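You operate a simulated robot arm through the tools that you are given. There is no shell and no other tool. Be economical: measure what you need, move in short steps, check, and stop when the job is done.

You run a simulated robot arm. Do the job below in one go: nothing can be reset, and whatever is moved stays where it is left.

TASK
Stand the wipe pad from the packing bench top beside the yellow tray set. It goes on the side that lies toward x -0.7, y +0.7 (a direction in the base frame), with about 3 cm between them.

The check looks at the end state, three seconds after you hand in, the way a careful person would. Anything else that was tipped, shoved, dropped, spilled or broken makes it a failure.

THE ROBOT
A 6-joint arm with a two-finger parallel gripper, fixed in place. Base frame: the origin is at the foot of the arm, x ahead of it, y to its left, z up; the work surface is at about z = 0.8. Units: m, degrees, N and s.
With the tool pointing down near the work surface it reaches from about 0.24 to 0.64 m from the base axis. Its first joint turns from -66.0 to 66.0 degrees. Payload 2.7 kg.
The tool frame sits at the grasp point between the pads (the TCP): z along the fingers, y along the line on which they close. The tips reach 0.023 m beyond it. Largest opening 0.094 m; finger width 0.038, thickness 0.01; the body of the gripper, 0.054 by 0.096 m, starts 0.039 m behind the TCP.
Orientation is that of the tool frame in the base frame, as [roll, pitch, yaw] about the fixed x, y, z axes, in that order (R = Rz(yaw) Ry(pitch) Rx(roll)). With the fingers straight down and closing along the base's y, the tool's x points along the base's -x, its y along +y and its z along -z.

THE INTERFACE
- The arm moves only by the tool send_rows. Its argument "steps" is a list of rows, each a list of 5 numbers: the closure, from 0 (fully open) to 1 (shut), then the shift along the base's x, y, z in units of 50 mm (1.0 is 50 mm), then the turn about the base's z in units of 5 degrees (1.0 is 5 degrees). In form: [[grip, tx, ty, tz, twist], ...]. A call has 1 to 20 rows; each row shifts and turns the commanded pose from where the row before left it. A call with a number of a shift or a turn outside -1 to 1 is refused whole. Each row takes 0.2 s and may step no farther than 0.05 m and 8.6 degrees from the row before; otherwise, or with a gripper value out of range, the whole call is refused. A pose out of reach is approached as far as the arm can. The call stops where the force on the tool passes 40 N (or 10 N more than at its start, if that is more) or the arm is blocked; 0.2 s more then pass. The fingers move at their own pace (about 0.045 m/s each) and stop on an object; they squeeze with about 26 N. The grip force told is the motor's: it shows also when the fingers shut on nothing. Time passes only in rows, and 0.2 s behind the last, so rows that do not move let the fingers close. The reply holds the time, the measured pose of the TCP, the force on the tool along the base axes, the opening and the grip force, in the units named above and with some noise, and new pictures: "show" is both (left out), scene, wrist or none.
- Cameras (640 x 400 px; columns grow to the right, rows downward): "scene" is fixed at [0.0502, -0.4134, 1.4198]; the picture's right is [0.94, -0.33, 0.00], its down [-0.14, -0.41, -0.90] and it looks along [0.30, 0.85, -0.43] (base axes); focal length 328 px, centre (320, 200). "wrist" rides on the gripper at [-0.039, 0, -0.044] in the tool frame; the picture's right is [0.00, -1.00, 0.00], its down [0.97, 0.00, -0.24] and it looks along [0.24, 0.00, 0.97] (tool axes); focal length 218 px, centre (320, 200). There is no depth. A picture from a camera that has moved, and an enlarged one, comes with that camera's place and axes in the base frame and with its lens.
- enlarge(camera, box): a new picture of the part [left, top, right, bottom] of that camera's present view, enlarged. No time passes.
- sign_off(): hands the job in; it is judged then, once.

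Go step by step. Nothing tells you positions but the pictures and the camera data: compare them with the known pose of the tool, close in by small moves and look again before you grip or let go. The budget is 90 turns and 150 pictures, counting those below and the enlarged ones. Unless the task says otherwise, let go and move clear before handing in, and close with one line.

The tools are called after ">>>" as name(argument=value, ...) on one line, values as JSON. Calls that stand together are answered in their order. send_rows: Moves the arm, as the interface text tells. Its arguments: {"type":"object","properties":{"steps":{"type":"array"},"show":{"type":"string","enum":["both","scene","wrist","none"]}},"required":["steps"]} The other tools are called the same way: enlarge (camera, box) takes an enlarged picture of a part of a camera's view; sign_off () hands the job in.

At the start:

```text
clock: 0.0
eef_pos: [0.36, 0.3225, 1.0559]
tool_rot: [180.0, 0.1, 180.0]
force: [-0.3, 0.1, 0.3]
grip_width: 0.0942
finger_force: 0.1
```

scene: 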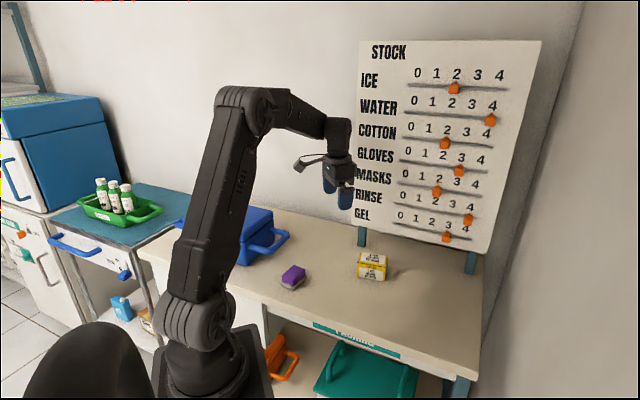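
wrist: 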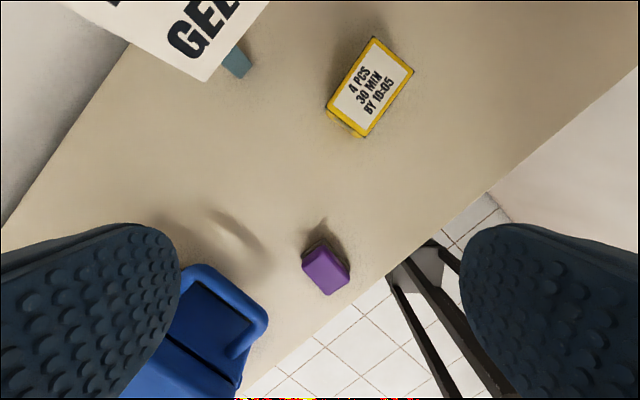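

I see a purple block near (0.24, 0.31), which is probably the wipe pad, and a yellow box near (0.46, 0.27), probably the tray set. I'll look closer at both.

>>> enlarge(camera="scene", box=[240, 230, 400, 330])

>>> enlarge(camera="wrist", box=[240, 20, 480, 320])

```text
4.00 times, centred on (320, 280) of scene
camera zoom: at [0.0502, -0.4134, 1.4198], right [0.94, -0.33, 0.0], down [-0.14, -0.41, -0.9], along [0.3, 0.85, -0.43], focal length 1314 px, centre (320, -120)
```

zoom: 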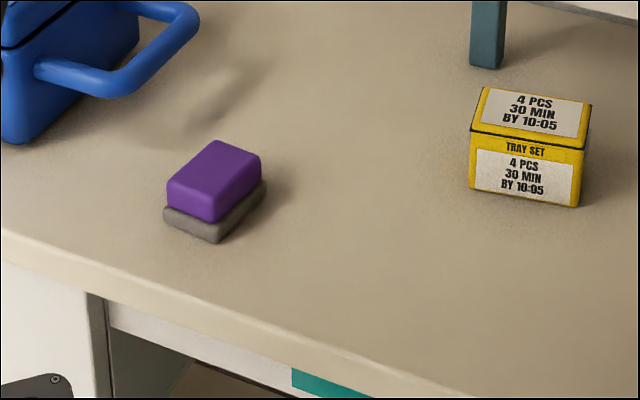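

```text
1.33 times, centred on (360, 170) of wrist
camera zoom: at [0.3993, 0.3226, 1.0994], right [0.0, -1.0, 0.0], down [-0.97, 0.0, 0.24], along [-0.24, 0.0, -0.97], focal length 291 px, centre (267, 240)
```

zoom: 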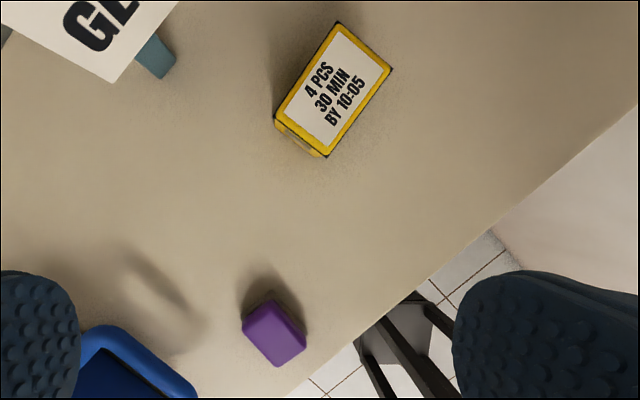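

The pad is a purple and grey block with its long axis at about 35°, centred near (0.230, 0.317). The tray's long axis runs at about -37°, and its near end face is at about (0.42, 0.296). I'll hover over the pad with the closing axis along its long side.

>>> send_rows(steps=[[0, -0.2364, -0.01, -0.18, -1], [0, -0.2364, -0.01, -0.18, -1], [0, -0.2364, -0.01, -0.18, -1], [0, -0.2364, -0.01, -0.18, -1], [0, -0.2364, -0.01, -0.18, -1], [0, -0.2364, -0.01, -0.18, -1], [0, -0.2364, -0.01, -0.18, -1], [0, -0.2364, -0.01, -0.18, -1], [0, -0.2364, -0.01, -0.18, -1], [0, -0.2364, -0.01, -0.18, -1], [0, -0.2364, -0.01, -0.18, -1], [0, 0, 0, 0, 0], [0, 0, 0, 0, 0]])

```text
clock: 2.8
eef_pos: [0.2307, 0.3169, 0.9575]
tool_rot: [179.9, 0.1, 125.0]
force: [0.5, -0.5, -0.1]
grip_width: 0.094
finger_force: 0.1
camera wrist: at [0.2531, 0.2849, 0.9994], right [-0.82, -0.57, 0.0], down [-0.56, 0.8, 0.24], along [-0.14, 0.2, -0.97], focal length 218 px, centre (320, 200)
```

scene: 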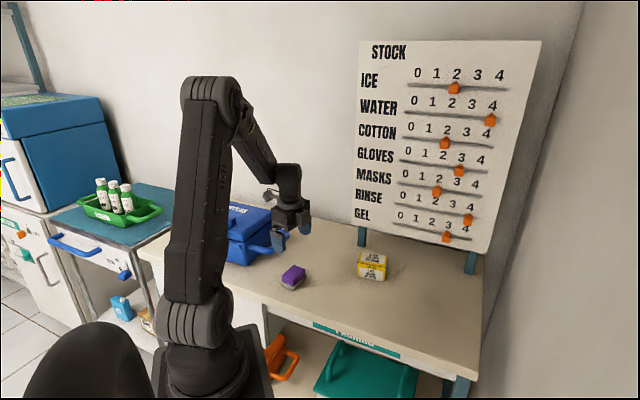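
wrist: 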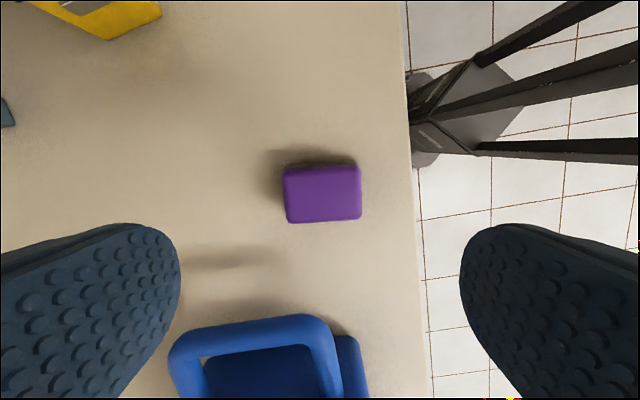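

The pad looks well aligned, and the blue handle is about 10 cm from the tool, so it's clear. I'll go down partway and check again.

>>> send_rows(steps=[[0, 0.01, -0.04, -0.5, 0], [0, 0.01, -0.04, -0.5, 0], [0, 0, 0, -0.5, 0], [0, 0, 0, -0.4, 0], [0, 0, 0, 0, 0]])

```text
clock: 4.0
eef_pos: [0.2319, 0.3119, 0.8618]
tool_rot: [179.9, 0.1, 125.0]
force: [-0.3, -0.3, -0.2]
grip_width: 0.094
finger_force: 0.1
camera wrist: at [0.2548, 0.2803, 0.9048], right [-0.82, -0.57, 0.0], down [-0.56, 0.8, 0.24], along [-0.14, 0.2, -0.97], focal length 218 px, centre (320, 200)
```

scene: 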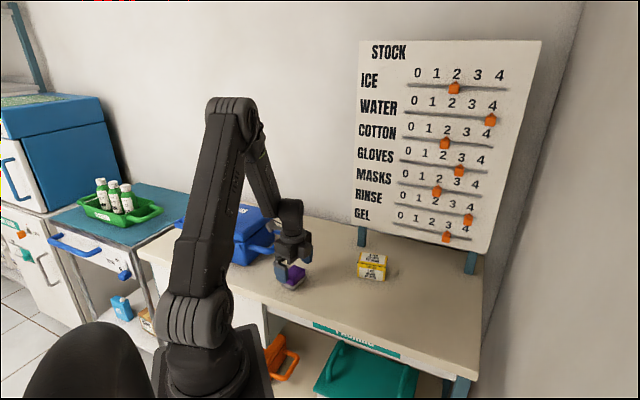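
wrist: 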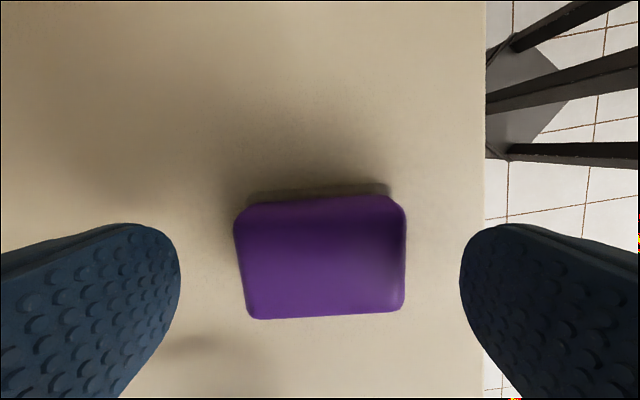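

The pad is centred. Comparing the two views puts its top near z=0.835, and it's turned about 3.5° more than the tool. I'll correct the yaw, lower to grip the purple part, and close.

>>> send_rows(steps=[[0, 0, 0, 0, 0.7], [0, 0, 0, -0.25, 0], [0, 0, 0, -0.23, 0], [0, 0, 0, 0, 0], [1, 0, 0, 0, 0], [1, 0, 0, 0, 0], [1, 0, 0, 0, 0], [1, 0, 0, 0, 0], [1, 0, 0, 0, 0]])

```text
clock: 6.0
eef_pos: [0.2323, 0.3122, 0.8386]
tool_rot: [179.9, 0.1, 128.6]
force: [0.2, 0.6, -0.6]
grip_width: 0.0611
finger_force: 26.1
camera wrist: at [0.2564, 0.2817, 0.8817], right [-0.78, -0.62, 0.0], down [-0.6, 0.76, 0.24], along [-0.15, 0.19, -0.97], focal length 218 px, centre (320, 200)
```

scene: 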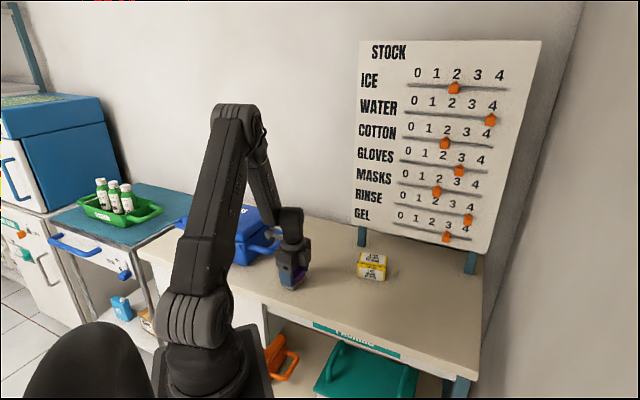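
wrist: 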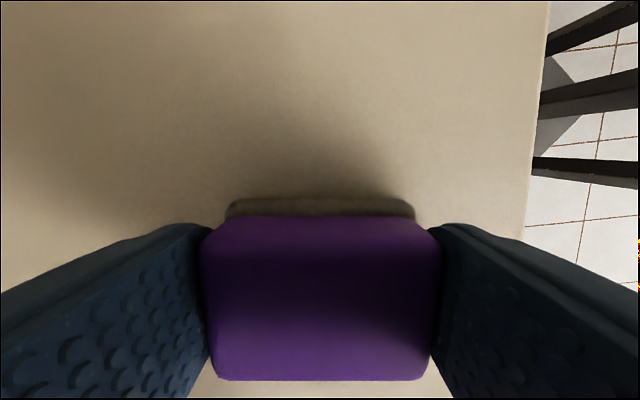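

I have the pad, with the opening at 61 mm. I'll lift it straight up and check that the grey base comes with it.

>>> send_rows(steps=[[1, 0, 0, 0.3, 0], [1, 0, 0, 0.5, 0], [1, 0, 0, 0.6, 0], [1, 0, 0, 0.6, 0], [1, 0, 0, 0, 0]])

>>> enlarge(camera="scene", box=[240, 200, 400, 300])

```text
clock: 7.2
eef_pos: [0.2302, 0.3146, 0.9391]
tool_rot: [-180.0, 0.2, 128.4]
force: [-0.3, 0.2, -0.2]
grip_width: 0.0614
finger_force: 26.2
camera wrist: at [0.2549, 0.2829, 0.9822], right [-0.78, -0.62, 0.0], down [-0.6, 0.76, 0.24], along [-0.15, 0.19, -0.97], focal length 218 px, centre (320, 200)
```

scene: 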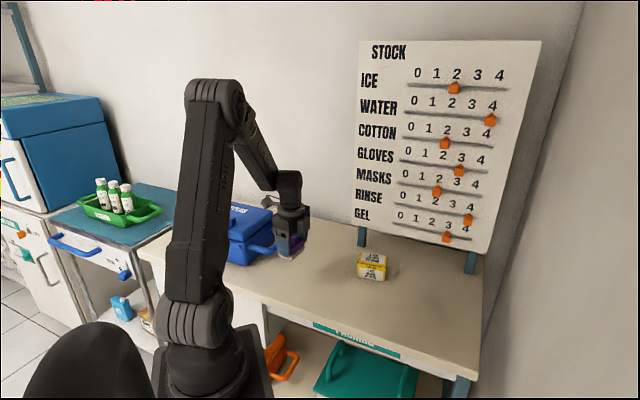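
wrist: 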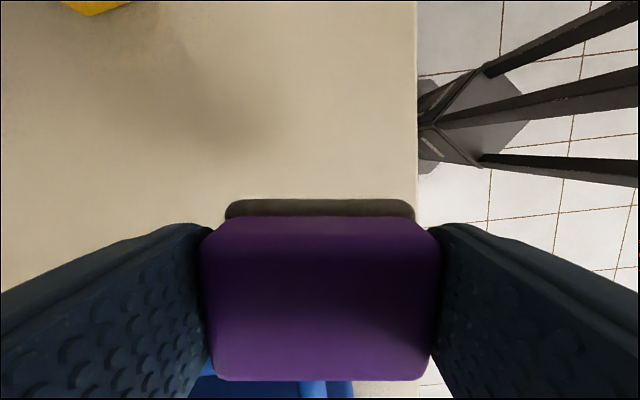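

```text
4.00 times, centred on (320, 250) of scene
camera zoom: at [0.0502, -0.4134, 1.4198], right [0.94, -0.33, 0.0], down [-0.14, -0.41, -0.9], along [0.3, 0.85, -0.43], focal length 1314 px, centre (320, 0)
```

zoom: 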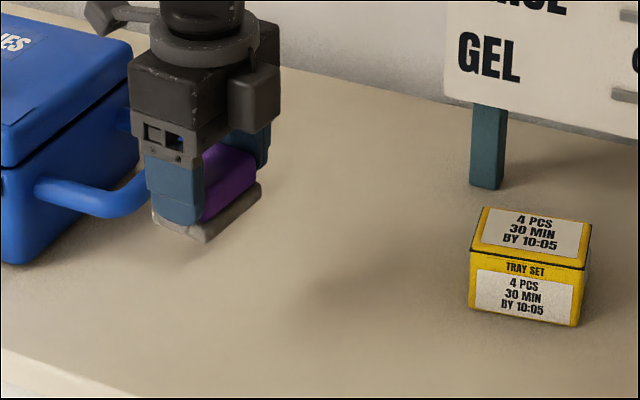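

The pad and its base lifted as one piece. I'll carry it to a hover near (0.385, 0.332), turning it so its broad side faces the tray's end.

>>> send_rows(steps=[[1, 0.387, 0.044, 0, 0.39], [1, 0.387, 0.044, 0, 0.39], [1, 0.387, 0.044, 0, 0.39], [1, 0.387, 0.044, 0, 0.39], [1, 0.387, 0.044, 0, 0.39], [1, 0.387, 0.044, 0, 0.39], [1, 0.387, 0.044, 0, 0.39], [1, 0.387, 0.044, 0, 0.39], [1, 0, 0, 0, 0], [1, 0, 0, 0, 0]])

>>> enlarge(camera="scene", box=[280, 200, 440, 300])

```text
clock: 9.4
eef_pos: [0.387, 0.3298, 0.9376]
tool_rot: [180.0, 0.1, 144.1]
force: [-0.1, 0.0, 0.2]
grip_width: 0.0612
finger_force: 26.3
camera wrist: at [0.4175, 0.3072, 0.9809], right [-0.59, -0.81, 0.0], down [-0.79, 0.57, 0.24], along [-0.19, 0.14, -0.97], focal length 218 px, centre (320, 200)
```

scene: 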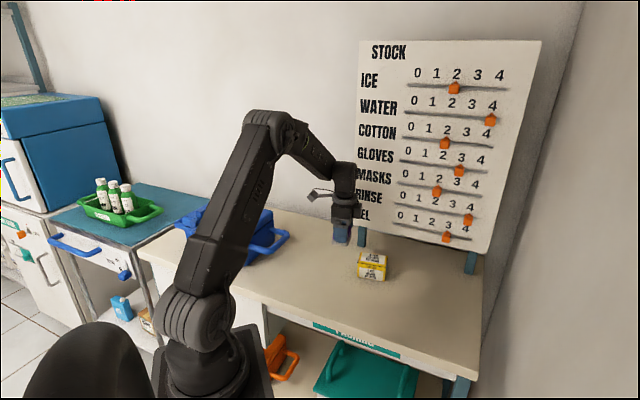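
wrist: 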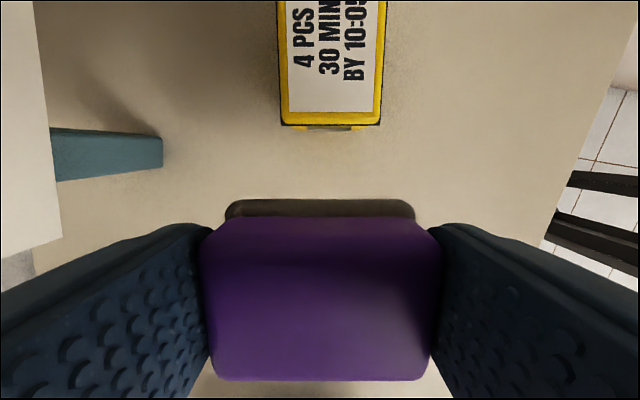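

```text
4.00 times, centred on (360, 250) of scene
camera zoom: at [0.0502, -0.4134, 1.4198], right [0.94, -0.33, 0.0], down [-0.14, -0.41, -0.9], along [0.3, 0.85, -0.43], focal length 1314 px, centre (160, 0)
```

zoom: 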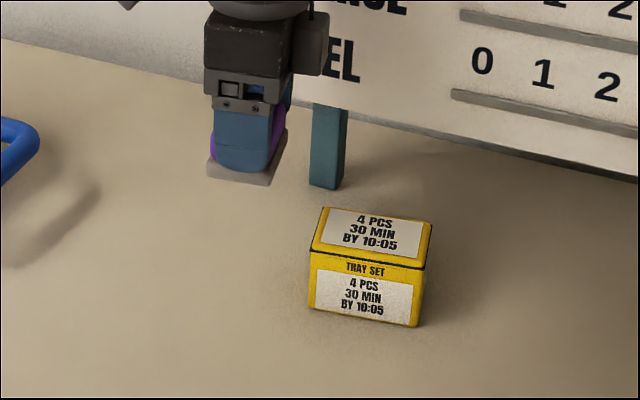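

The tray's end face is square to the tool. By my estimate the pad edge will sit about 3 cm from it, slightly toward the requested diagonal. I'll lower it now.

>>> send_rows(steps=[[1, 0, 0, -0.4, 0], [1, 0, 0, -0.5, 0], [1, 0, 0, -0.5, 0], [1, 0, 0, -0.3, 0], [1, 0, 0, 0, 0], [1, 0, 0, 0, 0]])

>>> enlarge(camera="scene", box=[300, 220, 420, 295])

```text
clock: 10.8
eef_pos: [0.3885, 0.3283, 0.8527]
tool_rot: [180.0, 0.1, 144.0]
force: [-0.1, 0.0, 0.8]
grip_width: 0.0611
finger_force: 26.5
camera wrist: at [0.4192, 0.3069, 0.8969], right [-0.59, -0.81, 0.0], down [-0.79, 0.57, 0.24], along [-0.19, 0.14, -0.97], focal length 218 px, centre (320, 200)
```

scene: 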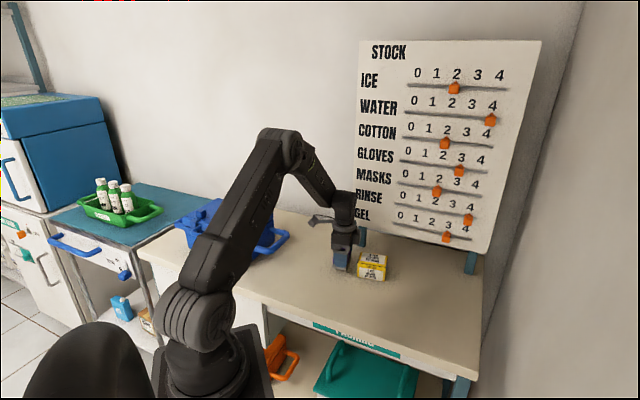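
wrist: 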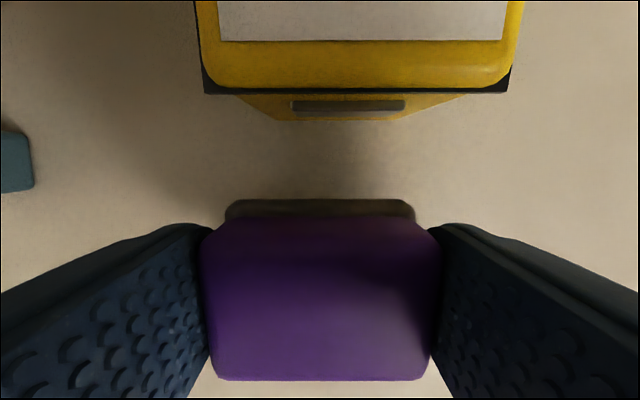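

```text
5.33 times, centred on (360, 258) of scene
camera zoom: at [0.0502, -0.4134, 1.4198], right [0.94, -0.33, 0.0], down [-0.14, -0.41, -0.9], along [0.3, 0.85, -0.43], focal length 1752 px, centre (107, -107)
```

zoom: 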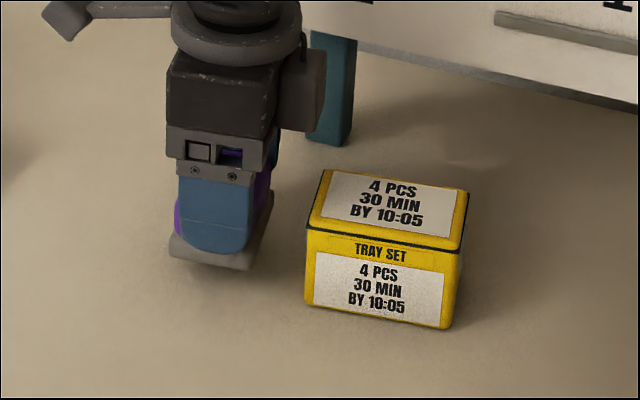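

The gap measures about 28 mm, so I'll shift the pad out 2–3 mm and set it down gently.

>>> send_rows(steps=[[1, -0.05, 0.035, 0, 0], [1, 0, 0, -0.12, 0], [1, 0, 0, -0.1, 0], [1, 0, 0, -0.04, 0], [1, 0, 0, 0, 0], [1, 0, 0, 0, 0]])

>>> enlarge(camera="scene", box=[300, 220, 420, 295])

```text
clock: 12.2
eef_pos: [0.3843, 0.3321, 0.8399]
tool_rot: [179.9, 0.1, 144.1]
force: [-0.6, 0.1, -1.3]
grip_width: 0.0612
finger_force: 26.1
camera wrist: at [0.4163, 0.3097, 0.883], right [-0.59, -0.81, 0.0], down [-0.79, 0.57, 0.24], along [-0.19, 0.14, -0.97], focal length 218 px, centre (320, 200)
```

scene: 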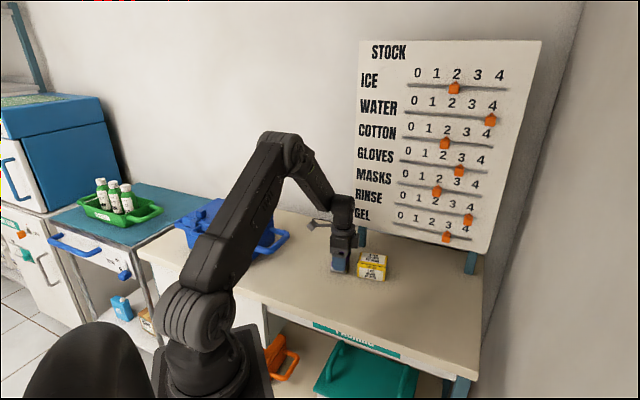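
wrist: 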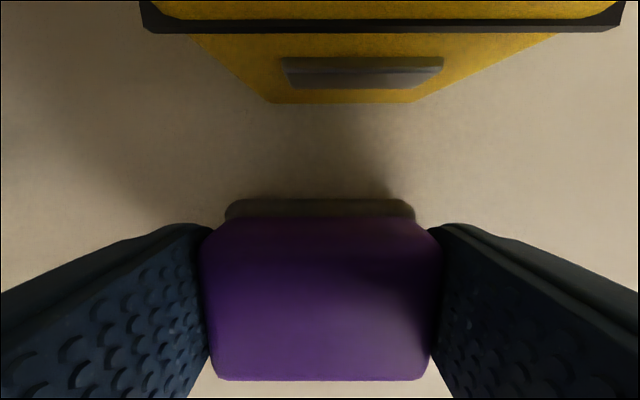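

```text
5.33 times, centred on (360, 258) of scene
camera zoom: at [0.0502, -0.4134, 1.4198], right [0.94, -0.33, 0.0], down [-0.14, -0.41, -0.9], along [0.3, 0.85, -0.43], focal length 1752 px, centre (107, -107)
```

zoom: 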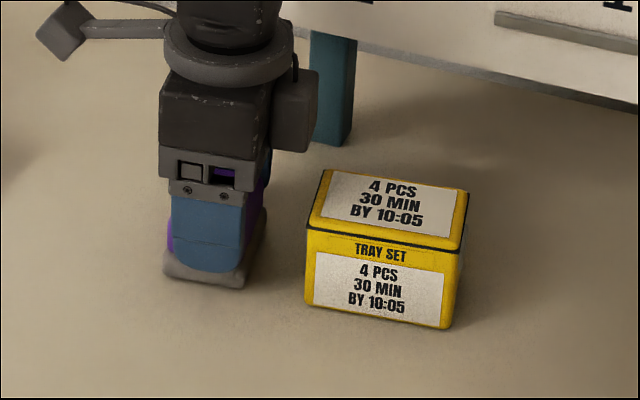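

The gap now looks like about 33 mm. I'll lift slightly, nudge the pad 2–3 mm toward the tray, and set it down again.

>>> send_rows(steps=[[1, 0, 0, 0.08, 0], [1, 0.045, -0.033, 0, 0], [1, 0, 0, -0.06, 0], [1, 0, 0, -0.04, 0], [1, 0, 0, 0, 0], [1, 0, 0, 0, 0]])

>>> enlarge(camera="scene", box=[320, 240, 400, 290])

```text
clock: 13.6
eef_pos: [0.3866, 0.3303, 0.8401]
tool_rot: [-180.0, 0.0, 144.1]
force: [0.2, 0.9, -0.6]
grip_width: 0.0611
finger_force: 26.0
camera wrist: at [0.4181, 0.3078, 0.8823], right [-0.59, -0.81, 0.0], down [-0.79, 0.57, 0.24], along [-0.19, 0.14, -0.97], focal length 218 px, centre (320, 200)
```

scene: 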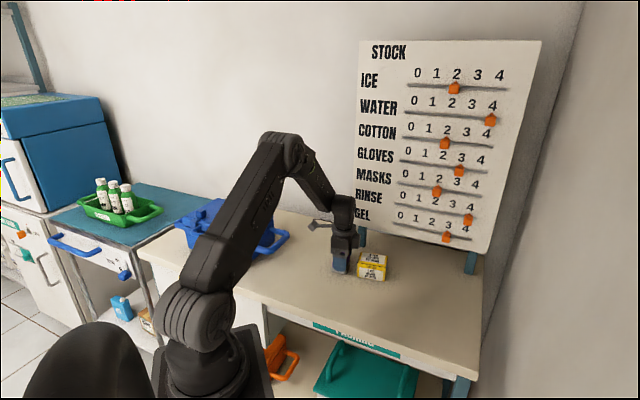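
wrist: 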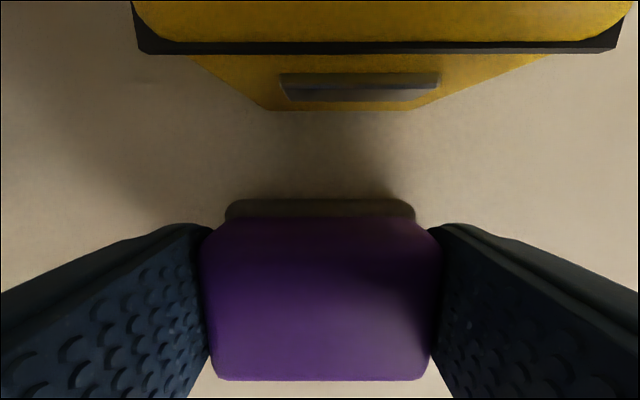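

```text
8.00 times, centred on (360, 265) of scene
camera zoom: at [0.0502, -0.4134, 1.4198], right [0.94, -0.33, 0.0], down [-0.14, -0.41, -0.9], along [0.3, 0.85, -0.43], focal length 2628 px, centre (0, -320)
```

zoom: 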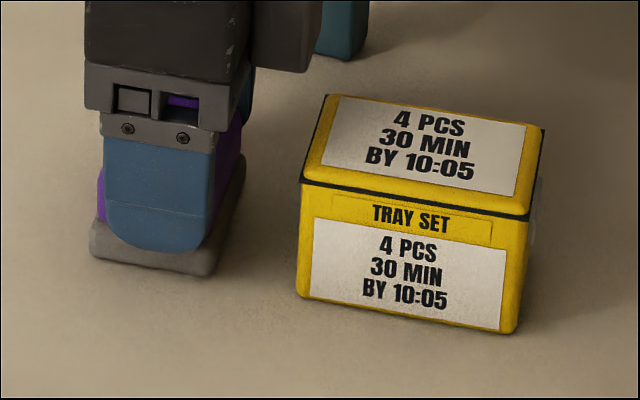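

The gap is now about 3 cm. The pad was gripped at z=0.8386 and is at 0.840, so I'll ease down the last millimetre, release and retreat straight up.

>>> send_rows(steps=[[1, 0, 0, -0.03, 0], [1, 0, 0, 0, 0], [0.6, 0, 0, 0, 0], [0.3, 0, 0, 0, 0], [0, 0, 0, 0, 0], [0, 0, 0, 0, 0], [0, 0, 0, 0, 0]])

```text
clock: 15.2
eef_pos: [0.3874, 0.3304, 0.8367]
tool_rot: [180.0, 0.1, 144.1]
force: [-0.8, 0.0, -0.1]
grip_width: 0.0937
finger_force: 0.0
camera wrist: at [0.418, 0.3076, 0.8805], right [-0.59, -0.81, 0.0], down [-0.79, 0.57, 0.24], along [-0.19, 0.14, -0.97], focal length 218 px, centre (320, 200)
```

scene: 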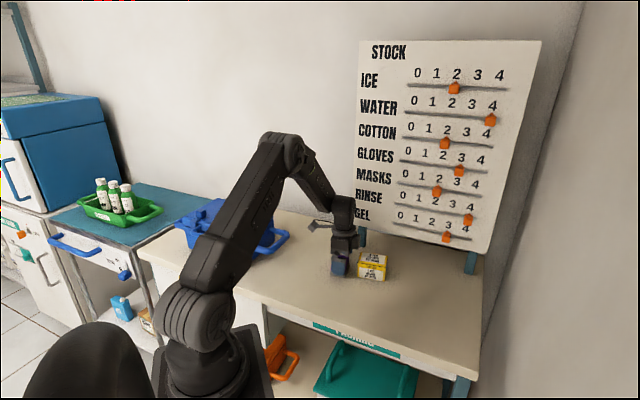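
wrist: 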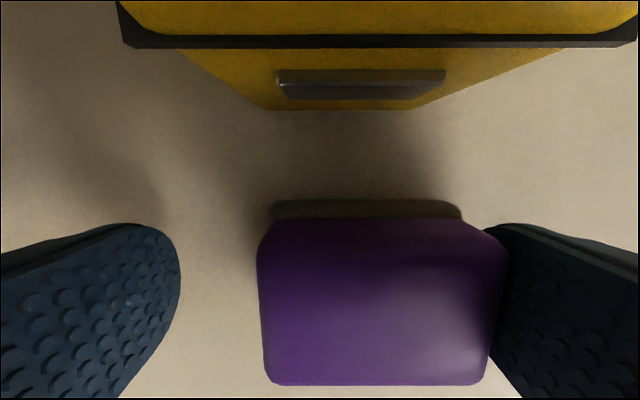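

On opening, the pad stayed against the right finger and slid about 1.5 cm sideways. I'll push it back gently with that finger, then move off a little to see whether it separates.

>>> send_rows(steps=[[0, 0.045, 0.061, 0, 0], [0, 0.045, 0.061, 0, 0], [0, 0.045, 0.061, 0, 0], [0, 0.045, 0.061, 0, 0], [0, 0, 0, 0, 0], [0, -0.045, -0.061, 0, 0], [0, -0.045, -0.061, 0, 0], [0, 0, 0, 0, 0]])

```text
clock: 17.0
eef_pos: [0.3909, 0.336, 0.8372]
tool_rot: [-179.9, 0.1, 144.1]
force: [-0.5, -0.4, 0.5]
grip_width: 0.0941
finger_force: 0.0
camera wrist: at [0.4217, 0.3139, 0.8812], right [-0.59, -0.81, 0.0], down [-0.79, 0.57, 0.24], along [-0.19, 0.14, -0.97], focal length 218 px, centre (320, 200)
```

scene: 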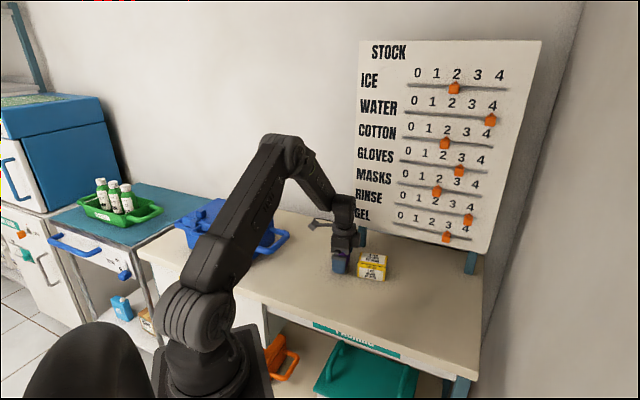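
wrist: 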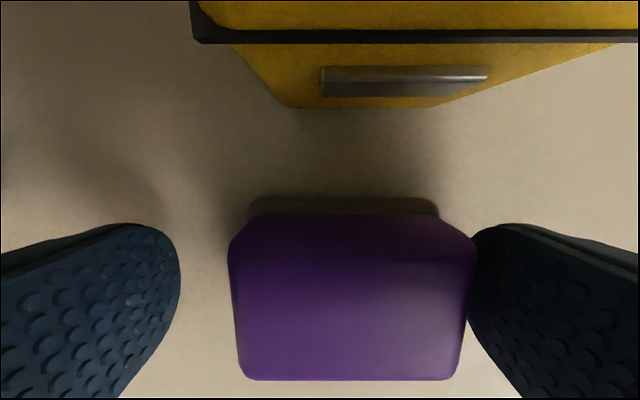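

The pad separated cleanly and is back about 6 mm toward the requested diagonal, with the gap still about 3 cm. I'll centre the open fingers around it and lift clear.

>>> send_rows(steps=[[0, -0.045, -0.061, 0, 0], [0, -0.045, -0.061, 0, 0], [0, 0, 0, 0, 0], [0, 0, 0, 0.2, 0], [0, 0, 0, 0.4, 0], [0, 0, 0, 0.8, 0], [0, 0, 0, 0.8, 0], [0, 0, 0, 0.8, 0], [0, 0, 0, 0, 0]])

>>> enlarge(camera="scene", box=[320, 240, 400, 290])

```text
clock: 19.0
eef_pos: [0.3878, 0.3287, 0.9911]
tool_rot: [179.9, 0.1, 144.2]
force: [0.8, -0.7, 0.6]
grip_width: 0.0939
finger_force: 0.0
camera wrist: at [0.4196, 0.3063, 1.0329], right [-0.59, -0.81, 0.0], down [-0.79, 0.57, 0.24], along [-0.19, 0.14, -0.97], focal length 218 px, centre (320, 200)
```

scene: 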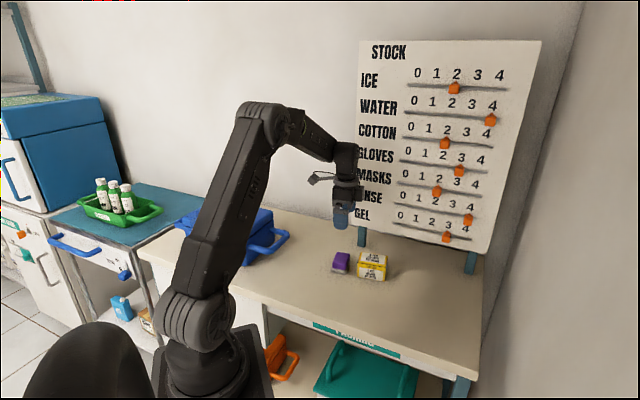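
wrist: 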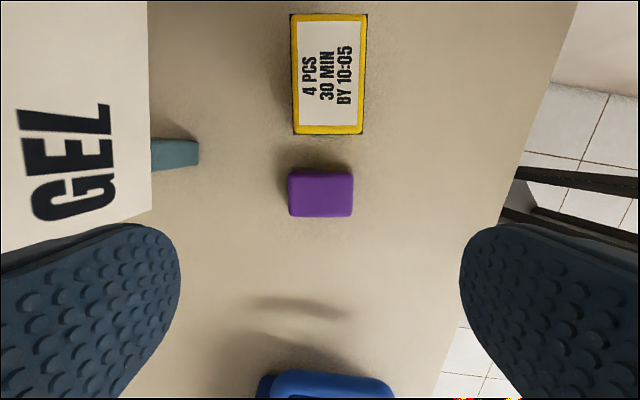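

```text
8.00 times, centred on (360, 265) of scene
camera zoom: at [0.0502, -0.4134, 1.4198], right [0.94, -0.33, 0.0], down [-0.14, -0.41, -0.9], along [0.3, 0.85, -0.43], focal length 2628 px, centre (0, -320)
```

zoom: 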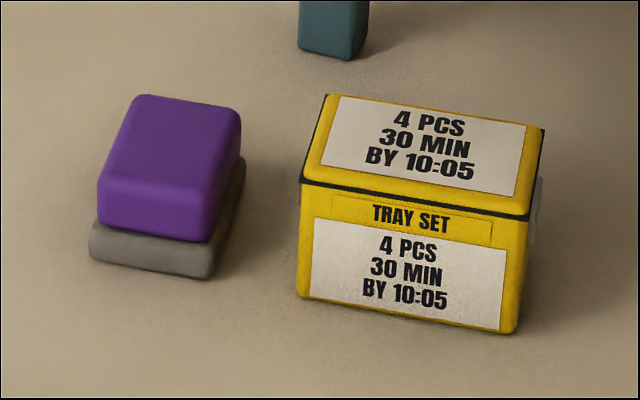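

The wipe pad now stands upright beside the tray set, on the side toward (-0.7, +0.7), about 3 cm away. The tray set hasn't moved and the gripper is clear, so I'm handing in.

>>> sign_off()

```text
The job is handed in.
```

The wipe pad stands upright beside the yellow tray set, on the (-0.7, +0.7) side with a gap of about 3 cm as measured from the pictures, and nothing else was moved.
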